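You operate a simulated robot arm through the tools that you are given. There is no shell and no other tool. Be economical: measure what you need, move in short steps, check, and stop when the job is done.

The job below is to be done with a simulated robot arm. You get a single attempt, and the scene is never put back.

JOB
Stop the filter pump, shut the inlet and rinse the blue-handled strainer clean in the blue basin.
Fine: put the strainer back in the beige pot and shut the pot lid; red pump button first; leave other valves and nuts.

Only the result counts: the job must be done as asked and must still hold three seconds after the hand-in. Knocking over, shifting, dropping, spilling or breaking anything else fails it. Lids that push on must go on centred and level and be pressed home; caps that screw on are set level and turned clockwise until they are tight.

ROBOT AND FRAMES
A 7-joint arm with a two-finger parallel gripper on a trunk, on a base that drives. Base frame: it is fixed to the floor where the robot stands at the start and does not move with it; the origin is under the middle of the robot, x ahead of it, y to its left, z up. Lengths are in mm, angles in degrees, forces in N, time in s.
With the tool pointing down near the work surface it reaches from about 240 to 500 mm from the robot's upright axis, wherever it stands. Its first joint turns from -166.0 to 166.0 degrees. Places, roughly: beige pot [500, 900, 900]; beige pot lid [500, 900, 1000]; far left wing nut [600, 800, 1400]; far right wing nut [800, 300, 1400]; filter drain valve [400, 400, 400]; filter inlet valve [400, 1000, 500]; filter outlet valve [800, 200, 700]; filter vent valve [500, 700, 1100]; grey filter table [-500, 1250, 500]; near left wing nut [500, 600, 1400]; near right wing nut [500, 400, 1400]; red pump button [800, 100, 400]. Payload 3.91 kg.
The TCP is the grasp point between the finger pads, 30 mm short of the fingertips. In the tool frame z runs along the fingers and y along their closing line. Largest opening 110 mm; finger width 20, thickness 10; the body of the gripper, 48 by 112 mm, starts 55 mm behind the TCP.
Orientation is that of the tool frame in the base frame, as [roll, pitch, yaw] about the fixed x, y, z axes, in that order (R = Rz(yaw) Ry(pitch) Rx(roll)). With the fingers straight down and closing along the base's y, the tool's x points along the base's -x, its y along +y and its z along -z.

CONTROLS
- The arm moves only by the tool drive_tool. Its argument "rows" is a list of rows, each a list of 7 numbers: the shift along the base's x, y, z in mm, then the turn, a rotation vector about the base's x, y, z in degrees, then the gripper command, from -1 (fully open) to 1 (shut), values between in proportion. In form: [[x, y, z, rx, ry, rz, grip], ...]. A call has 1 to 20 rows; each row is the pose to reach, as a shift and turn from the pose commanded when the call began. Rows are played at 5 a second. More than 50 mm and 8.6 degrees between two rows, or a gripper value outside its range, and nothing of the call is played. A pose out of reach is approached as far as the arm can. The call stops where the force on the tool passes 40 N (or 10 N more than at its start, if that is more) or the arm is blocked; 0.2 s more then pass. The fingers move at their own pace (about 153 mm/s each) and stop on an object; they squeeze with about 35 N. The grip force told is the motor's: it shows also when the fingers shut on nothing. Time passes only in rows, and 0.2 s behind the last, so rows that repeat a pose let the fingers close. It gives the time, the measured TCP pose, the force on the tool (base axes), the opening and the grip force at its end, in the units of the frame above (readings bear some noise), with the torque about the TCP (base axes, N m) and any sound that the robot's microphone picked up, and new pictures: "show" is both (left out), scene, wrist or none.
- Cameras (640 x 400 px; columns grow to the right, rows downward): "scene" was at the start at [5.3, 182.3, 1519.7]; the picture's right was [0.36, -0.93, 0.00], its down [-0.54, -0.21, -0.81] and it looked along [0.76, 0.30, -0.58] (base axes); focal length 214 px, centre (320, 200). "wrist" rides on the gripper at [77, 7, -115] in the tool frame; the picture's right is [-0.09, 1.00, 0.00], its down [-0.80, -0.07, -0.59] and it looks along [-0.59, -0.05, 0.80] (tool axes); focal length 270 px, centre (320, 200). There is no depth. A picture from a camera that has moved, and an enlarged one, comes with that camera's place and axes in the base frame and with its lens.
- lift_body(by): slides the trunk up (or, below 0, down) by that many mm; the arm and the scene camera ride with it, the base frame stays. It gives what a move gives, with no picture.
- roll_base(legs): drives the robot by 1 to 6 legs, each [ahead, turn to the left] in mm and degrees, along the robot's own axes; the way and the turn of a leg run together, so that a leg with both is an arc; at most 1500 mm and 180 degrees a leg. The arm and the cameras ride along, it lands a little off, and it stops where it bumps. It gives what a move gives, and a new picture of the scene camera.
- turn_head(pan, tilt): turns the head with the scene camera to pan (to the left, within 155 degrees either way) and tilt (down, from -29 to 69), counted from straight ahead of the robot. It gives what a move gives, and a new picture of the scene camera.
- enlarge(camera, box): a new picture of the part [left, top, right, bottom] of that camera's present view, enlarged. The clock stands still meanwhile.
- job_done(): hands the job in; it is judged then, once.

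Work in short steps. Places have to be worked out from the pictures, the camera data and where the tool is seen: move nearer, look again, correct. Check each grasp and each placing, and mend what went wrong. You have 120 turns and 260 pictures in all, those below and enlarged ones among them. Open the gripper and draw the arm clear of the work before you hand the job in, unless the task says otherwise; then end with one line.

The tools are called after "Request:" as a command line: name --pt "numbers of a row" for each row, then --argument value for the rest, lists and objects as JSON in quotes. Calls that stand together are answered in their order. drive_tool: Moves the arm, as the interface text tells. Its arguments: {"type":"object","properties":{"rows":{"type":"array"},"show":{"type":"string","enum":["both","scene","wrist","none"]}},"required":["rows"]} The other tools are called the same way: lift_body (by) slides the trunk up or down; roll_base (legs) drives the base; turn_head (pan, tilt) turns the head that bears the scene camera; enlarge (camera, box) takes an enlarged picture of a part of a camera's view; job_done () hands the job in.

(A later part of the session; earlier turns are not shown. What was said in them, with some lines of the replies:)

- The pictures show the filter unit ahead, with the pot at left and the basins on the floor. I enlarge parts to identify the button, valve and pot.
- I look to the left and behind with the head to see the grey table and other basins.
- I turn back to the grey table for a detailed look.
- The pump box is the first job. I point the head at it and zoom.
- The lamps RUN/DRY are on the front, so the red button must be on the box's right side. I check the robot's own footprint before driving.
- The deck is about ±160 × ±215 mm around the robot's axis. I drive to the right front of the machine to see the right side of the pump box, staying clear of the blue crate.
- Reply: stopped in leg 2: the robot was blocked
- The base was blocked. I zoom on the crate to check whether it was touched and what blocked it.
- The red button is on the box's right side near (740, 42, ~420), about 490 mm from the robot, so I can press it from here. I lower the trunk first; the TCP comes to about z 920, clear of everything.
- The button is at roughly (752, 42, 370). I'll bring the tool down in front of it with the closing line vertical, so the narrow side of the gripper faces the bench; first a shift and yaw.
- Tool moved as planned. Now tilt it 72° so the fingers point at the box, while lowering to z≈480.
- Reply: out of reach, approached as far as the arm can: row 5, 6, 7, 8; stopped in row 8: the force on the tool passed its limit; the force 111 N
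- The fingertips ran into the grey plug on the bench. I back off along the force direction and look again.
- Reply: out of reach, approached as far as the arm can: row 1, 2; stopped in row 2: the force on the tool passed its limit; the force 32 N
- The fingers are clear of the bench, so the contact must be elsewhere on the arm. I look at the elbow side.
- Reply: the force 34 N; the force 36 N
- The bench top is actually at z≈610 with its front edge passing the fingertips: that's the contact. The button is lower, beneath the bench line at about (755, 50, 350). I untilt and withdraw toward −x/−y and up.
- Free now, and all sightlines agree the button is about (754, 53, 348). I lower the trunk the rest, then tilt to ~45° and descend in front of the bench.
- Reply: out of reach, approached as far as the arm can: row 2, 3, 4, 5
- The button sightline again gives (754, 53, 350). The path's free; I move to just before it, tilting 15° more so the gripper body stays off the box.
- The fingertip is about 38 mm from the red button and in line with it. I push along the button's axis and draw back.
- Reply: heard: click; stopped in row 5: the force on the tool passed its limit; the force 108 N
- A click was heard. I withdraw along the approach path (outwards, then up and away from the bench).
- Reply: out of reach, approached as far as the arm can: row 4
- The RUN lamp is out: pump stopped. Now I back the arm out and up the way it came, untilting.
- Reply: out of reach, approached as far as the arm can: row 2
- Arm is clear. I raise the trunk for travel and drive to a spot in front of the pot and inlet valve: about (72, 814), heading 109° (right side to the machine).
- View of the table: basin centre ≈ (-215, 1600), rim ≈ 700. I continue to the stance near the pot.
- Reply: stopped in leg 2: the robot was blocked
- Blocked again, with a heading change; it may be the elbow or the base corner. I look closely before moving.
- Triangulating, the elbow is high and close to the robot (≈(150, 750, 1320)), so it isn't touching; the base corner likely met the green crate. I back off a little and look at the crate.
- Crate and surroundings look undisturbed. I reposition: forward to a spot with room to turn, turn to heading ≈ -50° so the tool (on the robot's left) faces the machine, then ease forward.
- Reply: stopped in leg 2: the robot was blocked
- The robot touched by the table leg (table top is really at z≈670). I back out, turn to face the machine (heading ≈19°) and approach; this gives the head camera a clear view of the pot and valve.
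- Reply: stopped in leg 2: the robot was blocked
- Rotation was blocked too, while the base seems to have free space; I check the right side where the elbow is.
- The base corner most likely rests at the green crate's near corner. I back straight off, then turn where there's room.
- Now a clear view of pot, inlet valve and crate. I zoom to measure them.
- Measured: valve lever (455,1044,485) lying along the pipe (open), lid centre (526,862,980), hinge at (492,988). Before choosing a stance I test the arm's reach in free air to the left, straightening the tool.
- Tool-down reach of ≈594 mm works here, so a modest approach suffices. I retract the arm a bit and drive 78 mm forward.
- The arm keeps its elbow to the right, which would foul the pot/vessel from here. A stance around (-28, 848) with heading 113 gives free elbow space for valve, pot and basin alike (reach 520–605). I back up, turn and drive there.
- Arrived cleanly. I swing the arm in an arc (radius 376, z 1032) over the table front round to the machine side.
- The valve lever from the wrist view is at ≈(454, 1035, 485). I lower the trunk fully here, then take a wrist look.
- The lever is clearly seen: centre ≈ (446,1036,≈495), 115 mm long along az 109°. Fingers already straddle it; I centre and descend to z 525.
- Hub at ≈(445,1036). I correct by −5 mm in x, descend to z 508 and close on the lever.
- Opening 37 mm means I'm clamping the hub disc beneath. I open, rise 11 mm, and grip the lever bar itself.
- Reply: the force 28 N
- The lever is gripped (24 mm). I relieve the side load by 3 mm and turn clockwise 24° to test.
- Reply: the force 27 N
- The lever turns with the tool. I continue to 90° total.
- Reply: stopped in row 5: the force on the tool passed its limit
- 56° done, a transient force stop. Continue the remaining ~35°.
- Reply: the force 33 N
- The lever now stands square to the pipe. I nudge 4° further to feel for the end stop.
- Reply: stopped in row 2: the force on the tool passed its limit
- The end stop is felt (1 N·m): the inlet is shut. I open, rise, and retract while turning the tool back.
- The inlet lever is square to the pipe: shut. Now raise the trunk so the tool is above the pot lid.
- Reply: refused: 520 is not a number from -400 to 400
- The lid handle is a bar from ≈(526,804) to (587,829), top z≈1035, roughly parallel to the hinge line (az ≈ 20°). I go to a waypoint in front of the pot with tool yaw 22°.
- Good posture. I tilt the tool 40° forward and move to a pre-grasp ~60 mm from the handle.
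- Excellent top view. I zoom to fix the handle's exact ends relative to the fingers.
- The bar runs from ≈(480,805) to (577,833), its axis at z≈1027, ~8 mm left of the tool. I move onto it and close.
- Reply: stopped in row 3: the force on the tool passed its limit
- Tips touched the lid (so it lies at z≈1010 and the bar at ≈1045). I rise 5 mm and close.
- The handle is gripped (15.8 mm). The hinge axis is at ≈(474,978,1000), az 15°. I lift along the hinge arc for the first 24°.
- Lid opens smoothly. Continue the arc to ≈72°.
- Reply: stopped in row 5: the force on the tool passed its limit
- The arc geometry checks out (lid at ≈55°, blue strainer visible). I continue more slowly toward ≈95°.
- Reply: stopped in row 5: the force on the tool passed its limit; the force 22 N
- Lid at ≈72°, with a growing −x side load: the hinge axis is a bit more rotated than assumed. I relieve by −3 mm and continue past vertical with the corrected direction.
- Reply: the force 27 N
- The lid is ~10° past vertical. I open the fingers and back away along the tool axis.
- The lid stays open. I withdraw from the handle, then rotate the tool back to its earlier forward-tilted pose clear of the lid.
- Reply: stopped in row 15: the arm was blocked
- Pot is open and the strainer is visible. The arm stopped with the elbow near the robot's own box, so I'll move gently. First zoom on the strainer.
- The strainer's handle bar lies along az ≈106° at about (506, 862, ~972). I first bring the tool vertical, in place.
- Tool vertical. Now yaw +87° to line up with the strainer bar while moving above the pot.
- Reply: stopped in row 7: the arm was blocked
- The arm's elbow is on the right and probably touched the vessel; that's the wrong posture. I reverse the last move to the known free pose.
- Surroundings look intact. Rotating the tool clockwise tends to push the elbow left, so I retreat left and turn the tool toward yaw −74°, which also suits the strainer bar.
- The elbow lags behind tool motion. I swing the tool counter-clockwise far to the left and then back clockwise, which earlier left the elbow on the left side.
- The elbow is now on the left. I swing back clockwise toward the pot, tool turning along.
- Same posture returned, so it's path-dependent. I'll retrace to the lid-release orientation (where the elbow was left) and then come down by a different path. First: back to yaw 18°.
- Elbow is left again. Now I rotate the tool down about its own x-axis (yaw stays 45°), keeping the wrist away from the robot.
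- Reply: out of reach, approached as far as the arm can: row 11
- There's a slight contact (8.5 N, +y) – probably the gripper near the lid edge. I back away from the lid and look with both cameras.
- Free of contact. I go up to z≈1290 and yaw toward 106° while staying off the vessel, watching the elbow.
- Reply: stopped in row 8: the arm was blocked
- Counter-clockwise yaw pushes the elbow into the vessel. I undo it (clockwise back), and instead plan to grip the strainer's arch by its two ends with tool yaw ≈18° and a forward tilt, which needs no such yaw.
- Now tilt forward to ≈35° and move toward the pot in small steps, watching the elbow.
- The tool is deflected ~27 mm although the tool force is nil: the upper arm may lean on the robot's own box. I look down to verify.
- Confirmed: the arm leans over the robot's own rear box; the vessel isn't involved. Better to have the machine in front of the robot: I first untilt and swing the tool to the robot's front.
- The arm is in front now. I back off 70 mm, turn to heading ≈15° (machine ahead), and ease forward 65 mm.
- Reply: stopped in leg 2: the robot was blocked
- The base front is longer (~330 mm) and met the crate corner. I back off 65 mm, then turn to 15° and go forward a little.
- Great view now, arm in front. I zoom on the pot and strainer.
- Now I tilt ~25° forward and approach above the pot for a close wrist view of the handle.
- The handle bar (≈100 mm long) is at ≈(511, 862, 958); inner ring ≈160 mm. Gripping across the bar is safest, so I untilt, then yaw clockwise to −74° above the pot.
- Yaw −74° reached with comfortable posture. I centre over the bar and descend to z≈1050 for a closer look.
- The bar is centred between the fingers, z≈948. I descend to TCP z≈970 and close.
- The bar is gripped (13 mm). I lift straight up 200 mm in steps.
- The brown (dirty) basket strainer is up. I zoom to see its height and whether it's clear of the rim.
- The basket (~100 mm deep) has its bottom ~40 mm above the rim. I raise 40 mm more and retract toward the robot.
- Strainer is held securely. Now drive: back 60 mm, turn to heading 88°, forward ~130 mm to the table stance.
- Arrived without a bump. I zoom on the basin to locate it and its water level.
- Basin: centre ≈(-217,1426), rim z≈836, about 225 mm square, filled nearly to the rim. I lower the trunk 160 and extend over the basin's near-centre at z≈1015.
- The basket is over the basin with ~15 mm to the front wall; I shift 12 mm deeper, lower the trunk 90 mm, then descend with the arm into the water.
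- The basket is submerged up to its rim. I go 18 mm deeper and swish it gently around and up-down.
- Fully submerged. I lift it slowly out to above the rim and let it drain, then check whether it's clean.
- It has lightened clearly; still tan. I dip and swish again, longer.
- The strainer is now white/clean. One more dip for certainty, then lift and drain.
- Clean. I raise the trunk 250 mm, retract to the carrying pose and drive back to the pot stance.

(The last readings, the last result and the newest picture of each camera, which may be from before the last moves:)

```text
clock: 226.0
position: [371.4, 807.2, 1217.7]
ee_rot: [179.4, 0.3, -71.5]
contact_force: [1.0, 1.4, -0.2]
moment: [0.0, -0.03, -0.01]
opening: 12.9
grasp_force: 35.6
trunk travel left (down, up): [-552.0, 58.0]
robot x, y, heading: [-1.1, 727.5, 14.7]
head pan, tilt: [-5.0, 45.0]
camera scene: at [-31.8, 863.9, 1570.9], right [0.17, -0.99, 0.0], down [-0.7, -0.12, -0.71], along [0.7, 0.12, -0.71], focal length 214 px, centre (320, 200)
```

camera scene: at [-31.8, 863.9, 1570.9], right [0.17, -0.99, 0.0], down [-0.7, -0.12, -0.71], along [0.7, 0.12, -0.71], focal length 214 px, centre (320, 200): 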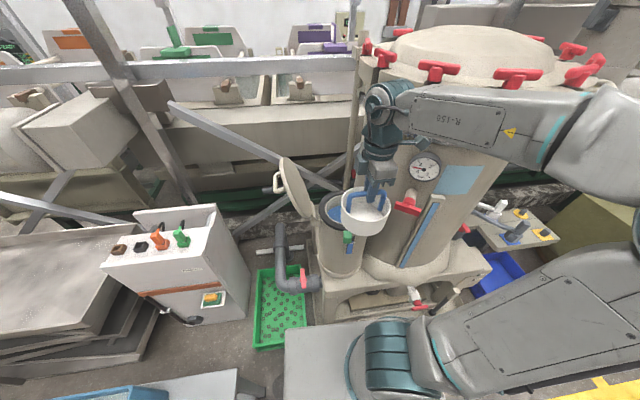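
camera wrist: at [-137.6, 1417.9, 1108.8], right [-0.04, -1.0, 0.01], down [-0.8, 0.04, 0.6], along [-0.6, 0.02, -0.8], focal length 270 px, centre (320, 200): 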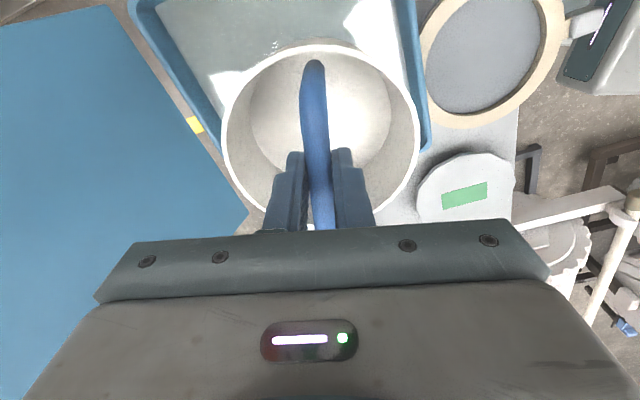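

Back at the pot. I extend over the pot to the recorded grasp position (513, 856) and look down.

Request:
drive_tool --pt "30 10 2 0 0 0.5 1" --pt "60 20 2 0 0 1 1" --pt "90 30 2 0 0 1 1" --pt "118 40 0 0 0 1 1" --pt "141 48 0 0 0 1 1" --pt "141 48 -30 0 0 1 1" --pt "141 48 -50 0 0 1 1"

Request:
enlarge --camera "scene" --box '[280, 130, 420, 250]'

```text
clock: 227.6
position: [513.6, 854.7, 1166.9]
ee_rot: [179.5, 0.3, -70.6]
contact_force: [-0.2, 0.2, -0.4]
moment: [0.0, -0.02, 0.01]
opening: 13.1
grasp_force: 35.1
trunk travel left (down, up): [-552.0, 58.0]
robot x, y, heading: [0.1, 723.6, 14.5]
head pan, tilt: [-5.0, 45.0]
camera scene: at [-31.6, 863.7, 1570.9], right [0.17, -0.99, 0.0], down [-0.7, -0.12, -0.71], along [0.7, 0.12, -0.71], focal length 214 px, centre (320, 200)
camera wrist: at [534.0, 779.2, 1279.7], right [-0.97, -0.25, 0.01], down [-0.19, 0.78, 0.6], along [-0.16, 0.58, -0.8], focal length 270 px, centre (320, 200)
```

scene: 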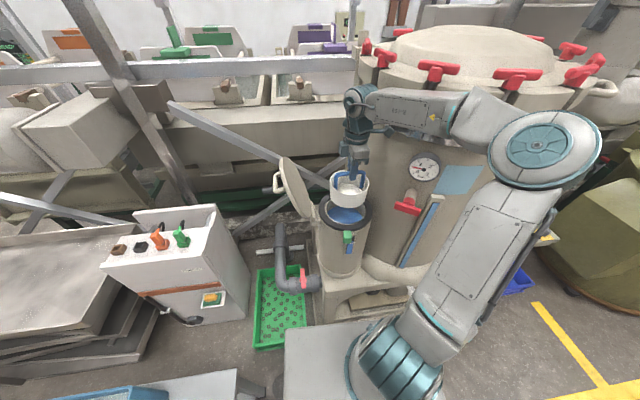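
wrist: 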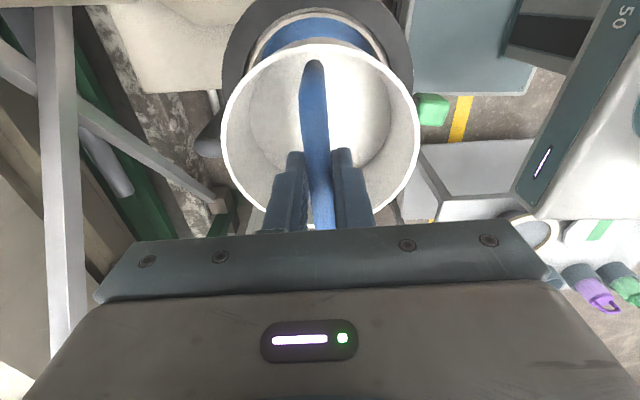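

```text
3.33 times, centred on (350, 190) of scene
camera zoom: at [-31.6, 863.7, 1570.9], right [0.17, -0.99, 0.0], down [-0.7, -0.12, -0.71], along [0.7, 0.12, -0.71], focal length 715 px, centre (220, 233)
```

zoom: 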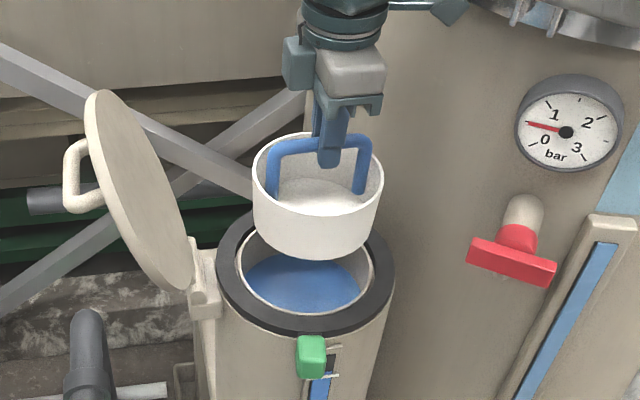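

The alignment matches the picture taken on lifting. I lower it straight to the original height.

Request:
drive_tool --pt "0 0 -35 0 0 0 1" --pt "0 0 -70 0 0 0 1" --pt "0 0 -100 0 0 0 1" --pt "0 0 -130 0 0 0 1" --pt "0 0 -155 0 0 0 1" --pt "0 0 -175 0 0 0 1" --pt "0 0 -190 0 0 0 1" --pt "0 0 -197 0 0 0 1"

```text
clock: 229.4
position: [512.2, 856.5, 970.3]
ee_rot: [179.4, 0.3, -70.5]
contact_force: [-0.3, 0.7, -0.6]
moment: [-0.01, 0.04, -0.01]
opening: 13.1
grasp_force: 35.1
trunk travel left (down, up): [-552.0, 58.0]
robot x, y, heading: [-2.1, 725.5, 14.7]
head pan, tilt: [-5.0, 45.0]
camera scene: at [-31.8, 863.9, 1570.9], right [0.17, -0.99, 0.0], down [-0.7, -0.12, -0.71], along [0.7, 0.12, -0.71], focal length 214 px, centre (320, 200)
camera wrist: at [532.7, 780.7, 1084.5], right [-0.97, -0.25, 0.01], down [-0.19, 0.78, 0.6], along [-0.16, 0.58, -0.8], focal length 270 px, centre (320, 200)
```

scene: 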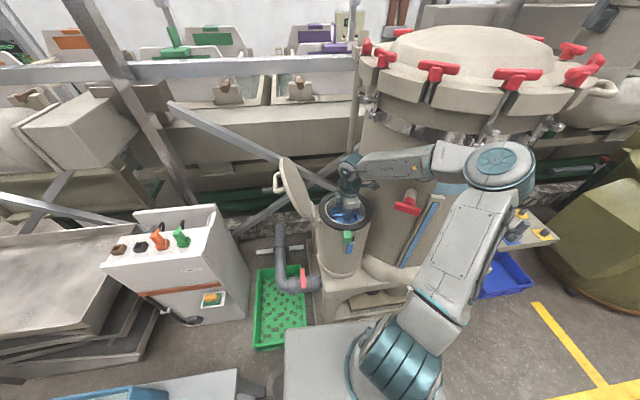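
wrist: 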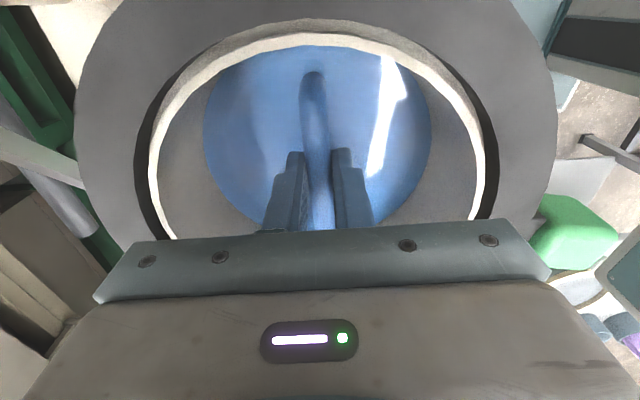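

The picture matches the original. I lower a few millimetres more to feel the seat, then open (fingers only a little) and rise.

Request:
drive_tool --pt "0 0 -2 0 0 0 1" --pt "0 0 -4 0 0 0 1" --pt "0 0 -6 0 0 0 1" --show "none"

```text
clock: 230.2
position: [511.7, 855.4, 966.6]
ee_rot: [179.7, 0.2, -70.6]
contact_force: [-0.7, -3.0, 20.9]
moment: [-0.54, -0.26, 0.02]
opening: 13.4
grasp_force: 35.3
trunk travel left (down, up): [-552.0, 58.0]
robot x, y, heading: [-1.3, 723.9, 14.5]
head pan, tilt: [-5.0, 45.0]
```

Seated (21 N upward). I release, open to ~65 mm, and rise straight out.

Request:
drive_tool --pt "0 0 3 0 0 0 0.6" --pt "0 0 3 0 0 0 0.2" --pt "0 0 3 0 0 0 -0.1" --pt "0 0 25 0 0 0 -0.1" --pt "0 0 60 0 0 0 -0.1" --pt "0 0 100 0 0 0 -0.1" --pt "0 0 140 0 0 0 -0.1" --pt "0 0 180 0 0 0 -0.1" --pt "0 0 220 0 0 0 -0.1"

```text
clock: 232.2
position: [512.0, 857.2, 1184.3]
ee_rot: [179.5, 0.3, -70.6]
contact_force: [0.4, 0.6, 0.2]
moment: [0.01, 0.0, 0.01]
opening: 60.6
grasp_force: 0.1
trunk travel left (down, up): [-552.0, 58.0]
robot x, y, heading: [-2.2, 724.5, 14.5]
head pan, tilt: [-5.0, 45.0]
camera scene: at [-32.2, 864.0, 1570.8], right [0.17, -0.99, 0.0], down [-0.7, -0.12, -0.71], along [0.7, 0.12, -0.71], focal length 214 px, centre (320, 200)
camera wrist: at [532.3, 781.3, 1298.1], right [-0.97, -0.25, 0.01], down [-0.19, 0.78, 0.6], along [-0.16, 0.58, -0.8], focal length 270 px, centre (320, 200)
```

scene: 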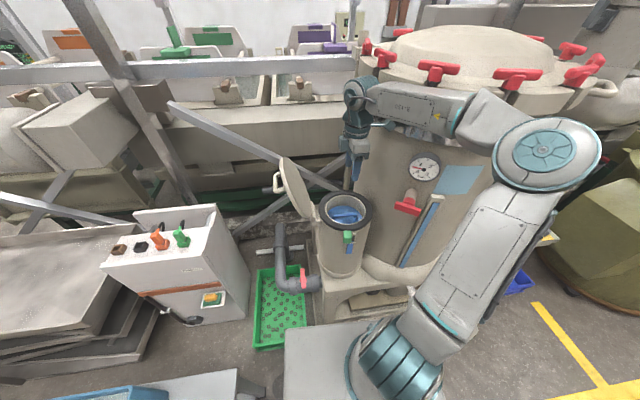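
wrist: 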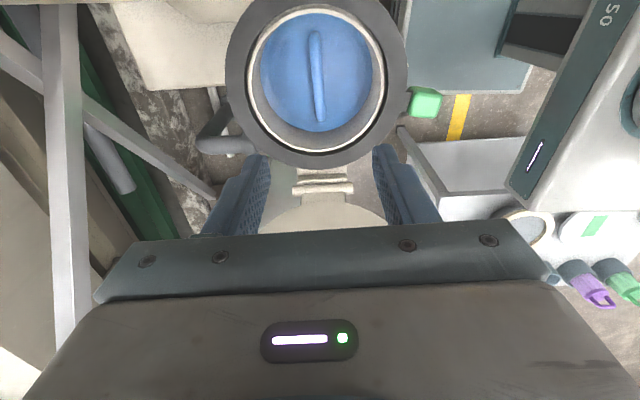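

The strainer sits back in the pot. To shut the lid I'll regrip its handle from the outside. First I turn the tool back to yaw ≈18° while retracting.

Request:
drive_tool --pt "-10 -2 0 0 0 8 -0.1" --pt "-20 -4 0 0 0 16 -0.1" --pt "-30 -6 0 0 0 24 -0.1" --pt "-40 -8 0 0 0 32 -0.1" --pt "-50 -9 0 0 0 40 -0.1" --pt "-60 -10 0 0 0 48 -0.1" --pt "-75 -11 5 0 0 56 -0.1" --pt "-90 -12 10 0 0 64 -0.1" --pt "-105 -13 20 0 0 72 -0.1" --pt "-120 -14 30 0 0 80 -0.1" --pt "-135 -15 40 0 0 88 -0.1" --show "none"

Request:
drive_tool --pt "-5 18 5 2.1 -6.5 0 -0.1" --pt "-10 36 10 4.2 -13 0 -0.1" --pt "-15 54 15 6.4 -19.5 0 -0.1" --pt "-20 72 20 8.5 -26 0 -0.1" --pt "-25 90 25 10.6 -32.5 0 -0.1" --pt "-25 108 30 12 -37 0 -0.1"

```text
clock: 234.6
position: [376.6, 840.5, 1224.1]
ee_rot: [179.4, 0.4, 17.6]
contact_force: [0.4, -0.7, 0.3]
moment: [-0.01, -0.02, -0.03]
opening: 60.4
grasp_force: 0.0
trunk travel left (down, up): [-552.0, 58.0]
robot x, y, heading: [0.7, 718.9, 14.7]
head pan, tilt: [-5.0, 45.0]
```

```text
clock: 236.0
position: [351.8, 949.0, 1253.8]
ee_rot: [179.9, -38.7, 17.3]
contact_force: [-0.1, -0.6, 0.4]
moment: [0.01, -0.03, 0.01]
opening: 60.7
grasp_force: 0.1
trunk travel left (down, up): [-552.0, 58.0]
robot x, y, heading: [1.3, 718.9, 14.4]
head pan, tilt: [-5.0, 45.0]
camera scene: at [-32.3, 864.4, 1570.8], right [0.17, -0.99, 0.0], down [-0.7, -0.12, -0.71], along [0.7, 0.12, -0.71], focal length 214 px, centre (320, 200)
camera wrist: at [343.2, 939.8, 1391.0], right [0.23, -0.97, -0.05], down [-0.97, -0.23, -0.04], along [0.02, 0.06, -1.0], focal length 270 px, centre (320, 200)
```

scene: 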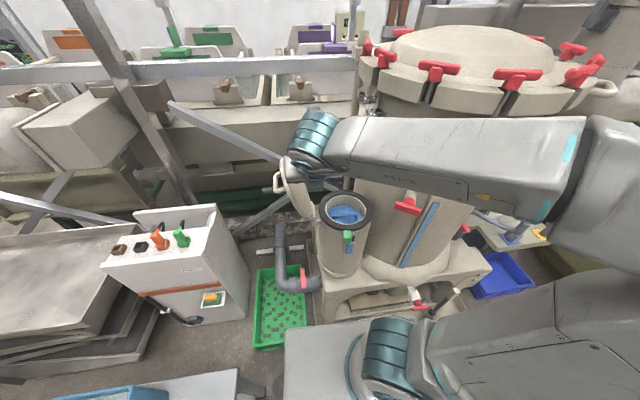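
wrist: 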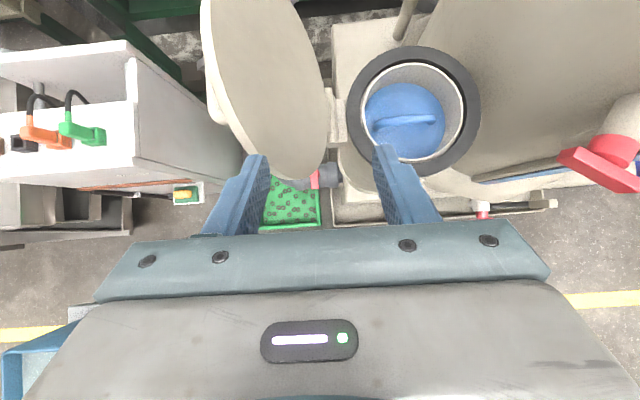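

From above, the lid leans ~20° past vertical; its handle bar should be near (454, 1072, 1143). I swing the tool to the outer side, rotating −75° about the hinge direction.

Request:
drive_tool --pt "-5 16 0 -7.2 -1.9 0 -0.1" --pt "-10 34 0 -14.5 -3.9 0 -0.1" --pt "-12 52 0 -21.7 -5.8 0 -0.1" --pt "-12 70 -5 -29 -7.8 0 -0.1" --pt "-10 88 -10 -36.2 -9.7 0 -0.1" --pt "-8 106 -18 -43.5 -11.6 0 -0.1" --pt "-4 124 -27 -50.7 -13.6 0 -0.1" --pt "0 140 -38 -58 -15.5 0 -0.1" --pt "5 154 -48 -65.2 -17.5 0 -0.1" --pt "10 165 -58 -72.4 -19.4 0 -0.1"

```text
clock: 238.2
position: [363.5, 1115.8, 1197.0]
ee_rot: [103.0, -7.4, 53.0]
contact_force: [-0.3, -0.8, 0.7]
moment: [0.02, 0.0, 0.02]
opening: 60.7
grasp_force: 0.0
trunk travel left (down, up): [-552.0, 58.0]
robot x, y, heading: [-0.5, 720.8, 14.6]
head pan, tilt: [-5.0, 45.0]
camera scene: at [-31.8, 864.9, 1570.8], right [0.17, -0.99, 0.0], down [-0.7, -0.12, -0.71], along [0.7, 0.12, -0.71], focal length 214 px, centre (320, 200)
camera wrist: at [318.7, 1239.0, 1238.1], right [0.05, -0.31, 0.95], down [-0.96, -0.28, -0.04], along [0.28, -0.91, -0.31], focal length 270 px, centre (320, 200)
```

scene: 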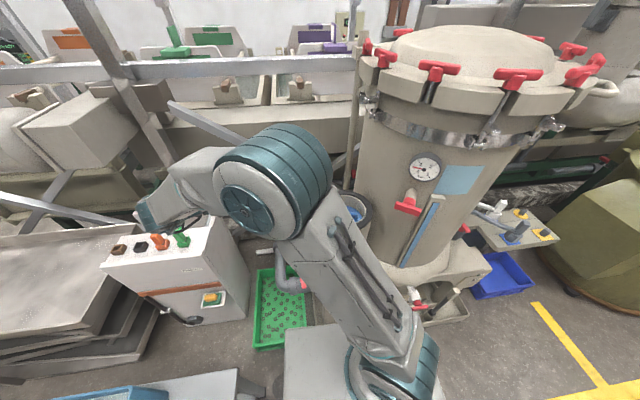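
wrist: 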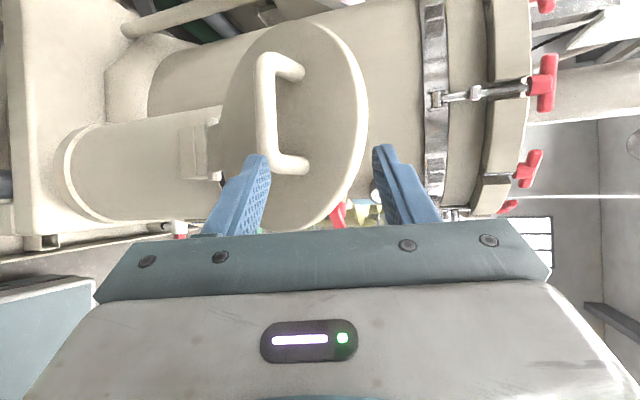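

The handle is clearly visible; bar centre ≈(448,1068,1127), i.e. ~47 mm lower than the tool line. I shift down and advance half-way for another look.

Request:
drive_tool --pt "0 5 -18 0 0 0 -0.1" --pt "0 10 -36 0 0 0 -0.1" --pt "8 6 -48 0 0 0 -0.1" --pt "22 -4 -52 0 0 0 -0.1" --pt "37 -14 -56 0 0 0 -0.1" --show "wrist"

```text
clock: 239.4
position: [400.4, 1099.8, 1139.6]
ee_rot: [103.1, -7.6, 53.0]
contact_force: [-1.2, 0.7, 0.5]
moment: [-0.01, 0.01, 0.0]
opening: 60.4
grasp_force: 0.0
trunk travel left (down, up): [-552.0, 58.0]
robot x, y, heading: [-3.8, 722.6, 14.4]
head pan, tilt: [-5.0, 45.0]
camera wrist: at [356.1, 1222.8, 1182.6], right [0.05, -0.31, 0.95], down [-0.96, -0.28, -0.04], along [0.28, -0.91, -0.31], focal length 270 px, centre (320, 200)
```

wrist: 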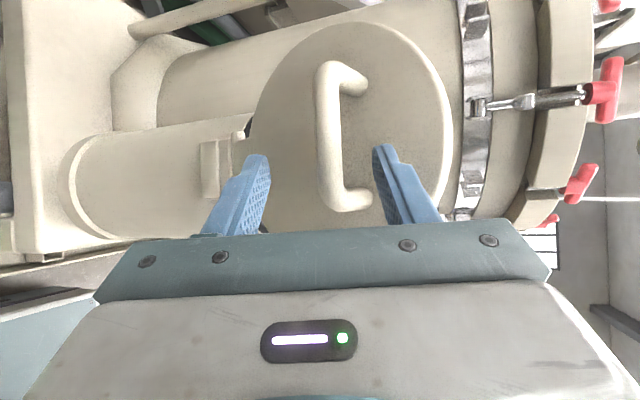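

Bar centre ≈(449,1068,1135), 8 mm up from the tool line. I narrow the fingers to ~44 mm, advance 45 mm and close on the bar.

Request:
drive_tool --pt "3 1 8 0 0 0 0.2" --pt "15 -7 4 0 0 0 0.2" --pt "27 -16 1 0 0 0 0.2" --pt "38 -24 -2 0 0 0 0.2" --show "wrist"

```text
clock: 240.4
position: [438.0, 1076.3, 1139.0]
ee_rot: [103.2, -7.6, 53.1]
contact_force: [-0.1, -0.6, -1.8]
moment: [0.01, -0.01, 0.02]
opening: 43.8
grasp_force: 0.0
trunk travel left (down, up): [-552.0, 58.0]
robot x, y, heading: [0.1, 724.2, 14.6]
head pan, tilt: [-5.0, 45.0]
camera wrist: at [392.8, 1199.4, 1180.4], right [0.05, -0.31, 0.95], down [-0.96, -0.28, -0.04], along [0.28, -0.91, -0.31], focal length 270 px, centre (320, 200)
```

wrist: 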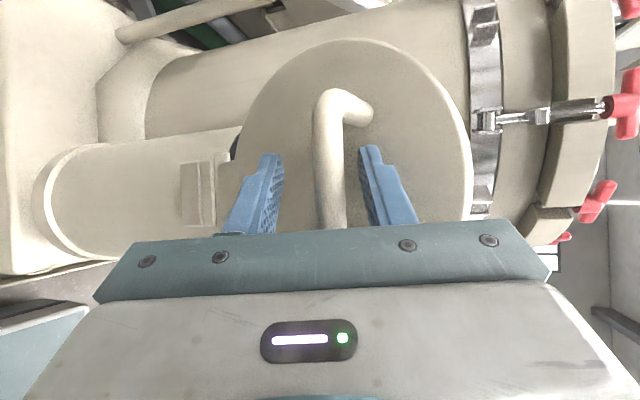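

The bar is between the fingers. Close.

Request:
drive_tool --pt "0 0 2 0 0 0 0.6" --pt "0 0 3 0 0 0 1" --pt "0 0 3 0 0 0 1" --pt "0 0 3 0 0 0 1" --show "wrist"

```text
clock: 241.4
position: [437.9, 1074.8, 1140.4]
ee_rot: [103.0, -7.5, 52.8]
contact_force: [0.2, -5.0, -7.5]
moment: [0.34, -1.14, -0.25]
opening: 16.1
grasp_force: 44.8
trunk travel left (down, up): [-552.0, 58.0]
robot x, y, heading: [-0.2, 723.6, 14.5]
head pan, tilt: [-5.0, 45.0]
camera wrist: at [394.0, 1197.7, 1182.6], right [0.05, -0.31, 0.95], down [-0.96, -0.28, -0.04], along [0.28, -0.91, -0.31], focal length 270 px, centre (320, 200)
```

wrist: 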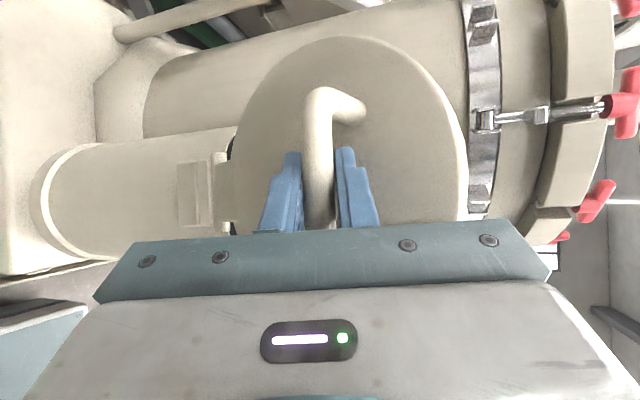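

Gripped (16 mm). I swing the lid shut along the hinge arc, first half.

Request:
drive_tool --pt "4.3 -14.3 10.1 3.8 1.2 0 1" --pt "8.9 -29.5 18.6 7.6 2.4 0 1" --pt "13.8 -45.6 25.4 11.5 3.6 0 1" --pt "18.8 -62.1 30.4 15.3 4.8 0 1" --pt "24 -79.1 33.6 19.1 6 0 1" --pt "29.2 -96.4 34.9 22.9 7.2 0 1" --pt "34.4 -113.6 34.3 26.7 8.4 0 1" --pt "39.6 -130.7 31.8 30.6 9.6 0 1" --pt "44.7 -147.5 27.4 34.4 10.8 0 1"

```text
clock: 243.4
position: [485.0, 930.4, 1167.5]
ee_rot: [135.5, -26.5, 43.4]
contact_force: [14.0, 5.8, -8.9]
moment: [0.28, -0.95, -0.57]
opening: 16.3
grasp_force: 45.0
trunk travel left (down, up): [-552.0, 58.0]
robot x, y, heading: [-2.5, 725.7, 14.7]
head pan, tilt: [-5.0, 45.0]
camera scene: at [-28.7, 865.3, 1570.9], right [0.17, -0.99, 0.0], down [-0.7, -0.12, -0.71], along [0.7, 0.12, -0.71], focal length 214 px, centre (320, 200)
camera wrist: at [454.9, 1005.5, 1279.7], right [0.2, -0.78, 0.59], down [-0.96, -0.27, -0.02], along [0.17, -0.56, -0.81], focal length 270 px, centre (320, 200)
```

scene: 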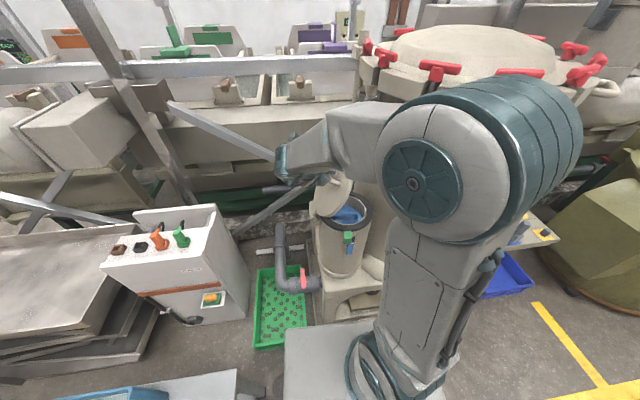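
wrist: 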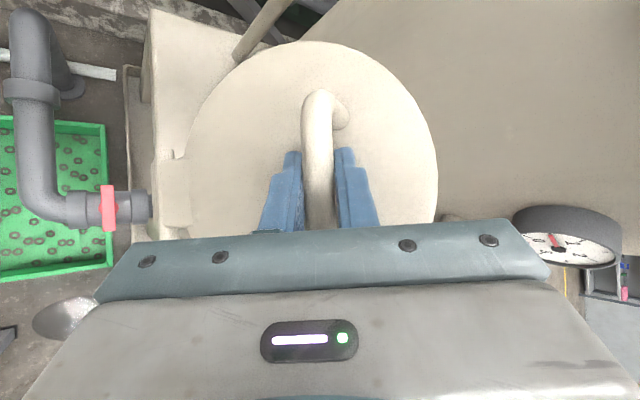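

Lid at ~60°. Continue closing along the arc to just above shut.

Request:
drive_tool --pt "6.5 -16.5 -6 3.7 1.2 0 1" --pt "11.6 -32 -13.6 7.4 2.3 0 1" --pt "16.5 -46.7 -22.9 11.2 3.5 0 1" --pt "21 -60.3 -33.8 14.9 4.7 0 1" --pt "25.2 -72.8 -46.1 18.6 5.9 0 1" --pt "29 -84 -59.7 22.3 7 0 1" --pt "32.2 -93.8 -74.5 26 8.2 0 1" --pt "35 -102.1 -90.3 29.8 9.4 0 1"

```text
clock: 245.2
position: [518.1, 827.2, 1077.6]
ee_rot: [170.6, -35.6, 24.5]
contact_force: [6.6, 4.6, -3.7]
moment: [-0.08, 0.27, -0.95]
opening: 16.0
grasp_force: 44.7
trunk travel left (down, up): [-552.0, 58.0]
robot x, y, heading: [0.8, 723.9, 14.8]
head pan, tilt: [-5.0, 45.0]
camera scene: at [-30.6, 865.1, 1570.8], right [0.17, -0.99, 0.0], down [-0.7, -0.12, -0.71], along [0.7, 0.12, -0.71], focal length 214 px, centre (320, 200)
camera wrist: at [509.4, 835.8, 1214.9], right [0.26, -0.96, 0.08], down [-0.97, -0.26, 0.0], along [0.02, -0.08, -1.0], focal length 270 px, centre (320, 200)
```

scene: 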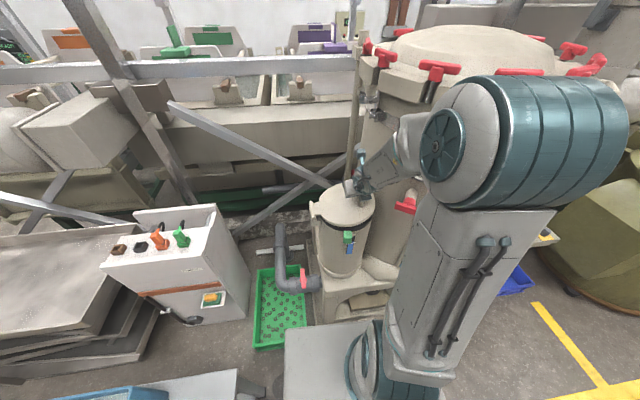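
wrist: 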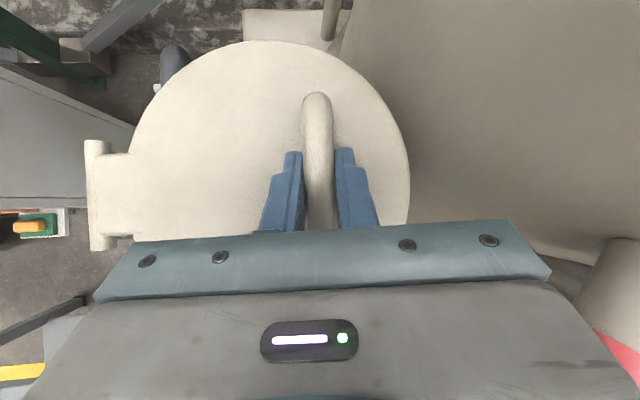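

Nearly shut (~12° left). I bring it the last 36 mm down onto the rim and press a little.

Request:
drive_tool --pt "2.2 -5 -12 2 0.6 0 1" --pt "4 -8.5 -24 4 1.2 0 1" --pt "5.3 -10.5 -33 6 1.9 0 1" --pt "6 -11 -38 7 2.2 0 1" --pt "6 -11.5 -43 7.5 2.4 0 1"

```text
clock: 246.2
position: [521.5, 816.7, 1048.9]
ee_rot: [178.9, -37.1, 19.5]
contact_force: [-18.5, -1.0, 25.6]
moment: [-0.2, 0.87, -0.92]
opening: 15.7
grasp_force: 45.3
trunk travel left (down, up): [-552.0, 58.0]
robot x, y, heading: [-1.4, 725.1, 14.7]
head pan, tilt: [-5.0, 45.0]
stopped in row 4: the force on the tool passed its limit (the readings are from after the stop); the commanded pose is now the measured one
camera scene: at [-37.8, 863.3, 1571.1], right [0.17, -0.99, 0.0], down [-0.69, -0.12, -0.71], along [0.7, 0.12, -0.7], focal length 214 px, centre (320, 200)
camera wrist: at [515.7, 809.0, 1186.5], right [0.26, -0.97, -0.04], down [-0.97, -0.26, -0.01], along [0.0, 0.04, -1.0], focal length 270 px, centre (320, 200)
```

scene: 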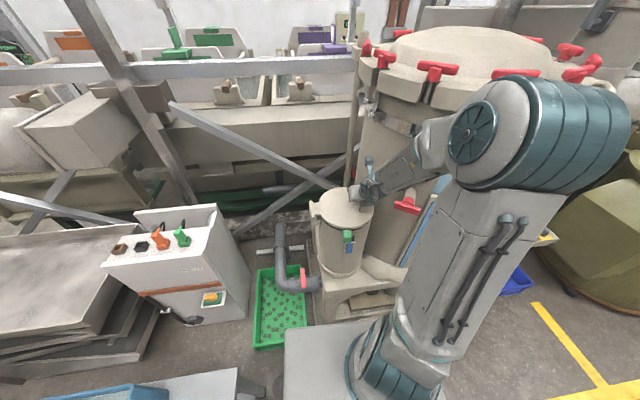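
wrist: 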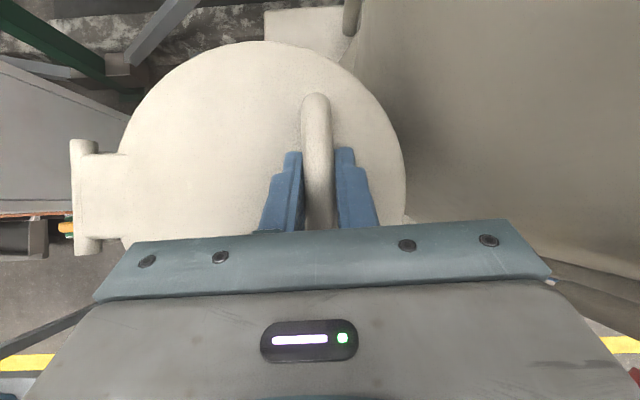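

Contact force shows the lid is on its seat. I release, rise away, and check with the camera.

Request:
drive_tool --pt "0 0 2 0 0 0 0.4" --pt "0 0 2 0 0 0 -0.2" --pt "0 0 2 0 0 0 -0.2" --pt "-8 -3 25 0 0 0 -0.2" --pt "-25 -8 60 0 0 0 -0.2" --pt "-60 -15 90 0 0 0 -0.2" --pt "-100 -20 110 0 0 0 -0.2" --show "scene"

Request:
enlarge --camera "scene" --box '[280, 150, 420, 270]'

```text
clock: 247.8
position: [426.2, 794.0, 1157.1]
ee_rot: [179.1, -36.8, 19.5]
contact_force: [0.2, 0.0, 0.6]
moment: [0.0, -0.02, 0.02]
opening: 65.9
grasp_force: 0.0
trunk travel left (down, up): [-552.0, 58.0]
robot x, y, heading: [-0.7, 725.6, 14.7]
head pan, tilt: [-5.0, 45.0]
camera scene: at [-32.3, 862.7, 1571.0], right [0.17, -0.99, 0.0], down [-0.7, -0.12, -0.71], along [0.7, 0.12, -0.71], focal length 214 px, centre (320, 200)
```

scene: 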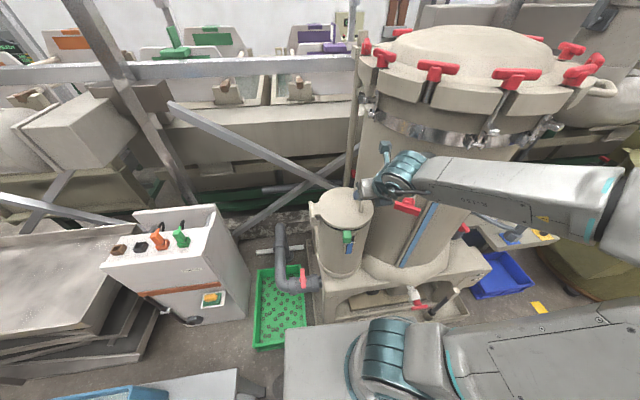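

```text
3.33 times, centred on (350, 210) of scene
camera zoom: at [-32.3, 862.7, 1571.0], right [0.17, -0.99, 0.0], down [-0.7, -0.12, -0.71], along [0.7, 0.12, -0.71], focal length 715 px, centre (220, 167)
```

zoom: 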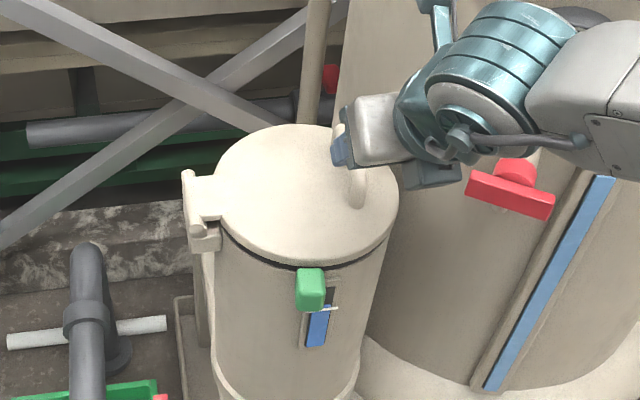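

Lid is shut and level. I draw the arm clear and take a last look.

Request:
drive_tool --pt "-25 2 15 -2 6 0 -0.2" --pt "-50 4 30 -4 12 0 -0.2" --pt "-75 6 50 -6 18 0 -0.2" --pt "-100 8 70 -8 24 0 -0.2" --pt "-115 8 80 -10 30 0 -0.2" --show "scene"

Request:
roll_base --legs '[[-120, 0]]'

Request:
enlarge --camera "scene" --box '[220, 140, 420, 300]'

```text
clock: 249.0
position: [310.2, 803.9, 1237.2]
ee_rot: [179.7, -5.0, 19.4]
contact_force: [0.7, 0.1, 1.2]
moment: [0.01, 0.02, 0.0]
opening: 66.1
grasp_force: 0.0
trunk travel left (down, up): [-552.0, 58.0]
robot x, y, heading: [2.7, 726.8, 14.9]
head pan, tilt: [-5.0, 45.0]
camera scene: at [-32.2, 864.1, 1570.9], right [0.17, -0.99, 0.0], down [-0.7, -0.12, -0.71], along [0.7, 0.12, -0.71], focal length 214 px, centre (320, 200)
```

scene: 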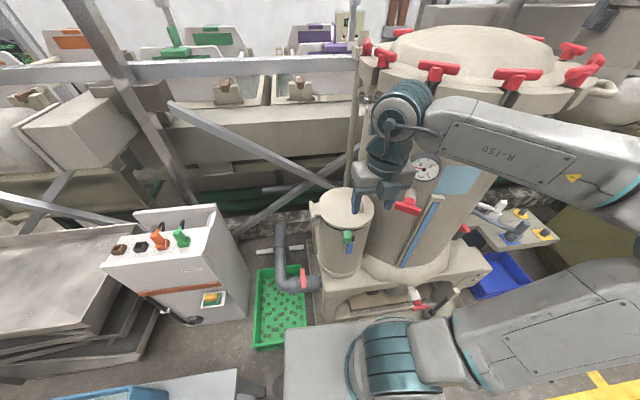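

```text
clock: 250.2
position: [193.7, 774.2, 1236.8]
ee_rot: [179.7, -5.3, 19.2]
contact_force: [-0.1, -0.9, 0.1]
moment: [0.0, -0.01, 0.0]
opening: 65.9
grasp_force: 0.1
trunk travel left (down, up): [-552.0, 58.0]
robot x, y, heading: [-116.0, 694.9, 14.8]
head pan, tilt: [-5.0, 45.0]
camera scene: at [-149.0, 833.3, 1570.9], right [0.17, -0.99, 0.0], down [-0.7, -0.12, -0.71], along [0.7, 0.12, -0.71], focal length 214 px, centre (320, 200)
```

scene: 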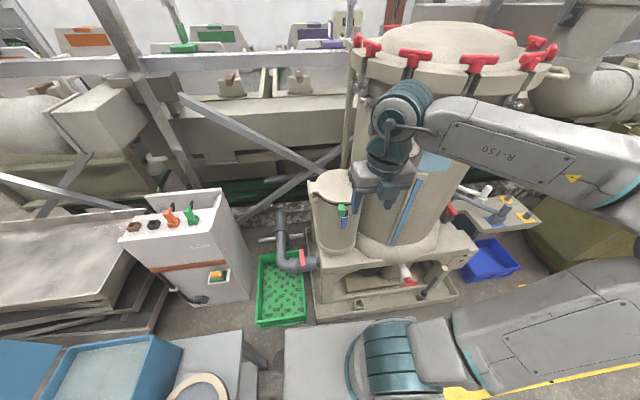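

```text
2.50 times, centred on (320, 220) of scene
camera zoom: at [-149.0, 833.3, 1570.9], right [0.17, -0.99, 0.0], down [-0.7, -0.12, -0.71], along [0.7, 0.12, -0.71], focal length 536 px, centre (320, 150)
```

zoom: 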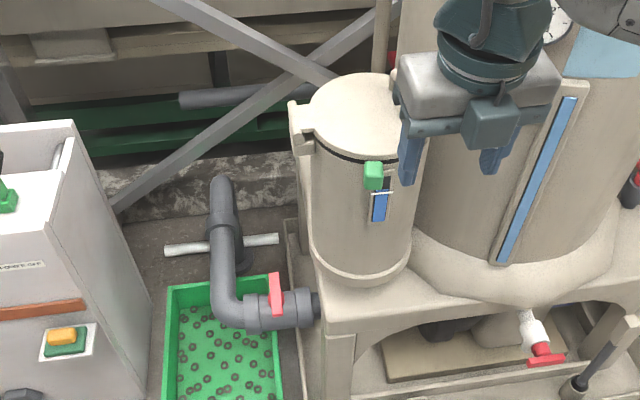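

Lid shut with the even seal line as at the start, inlet lever square to the pipe, pump lamp off, everything else in place. I hand in.

Request:
job_done

```text
The job is handed in.
```

I stopped the pump with the red button and shut the inlet valve. I rinsed the strainer clean in the blue basin, put it back in the beige pot and shut the lid. The base was blocked several times while driving, probably by the two floor crates and the table; nothing looked moved in the pictures.
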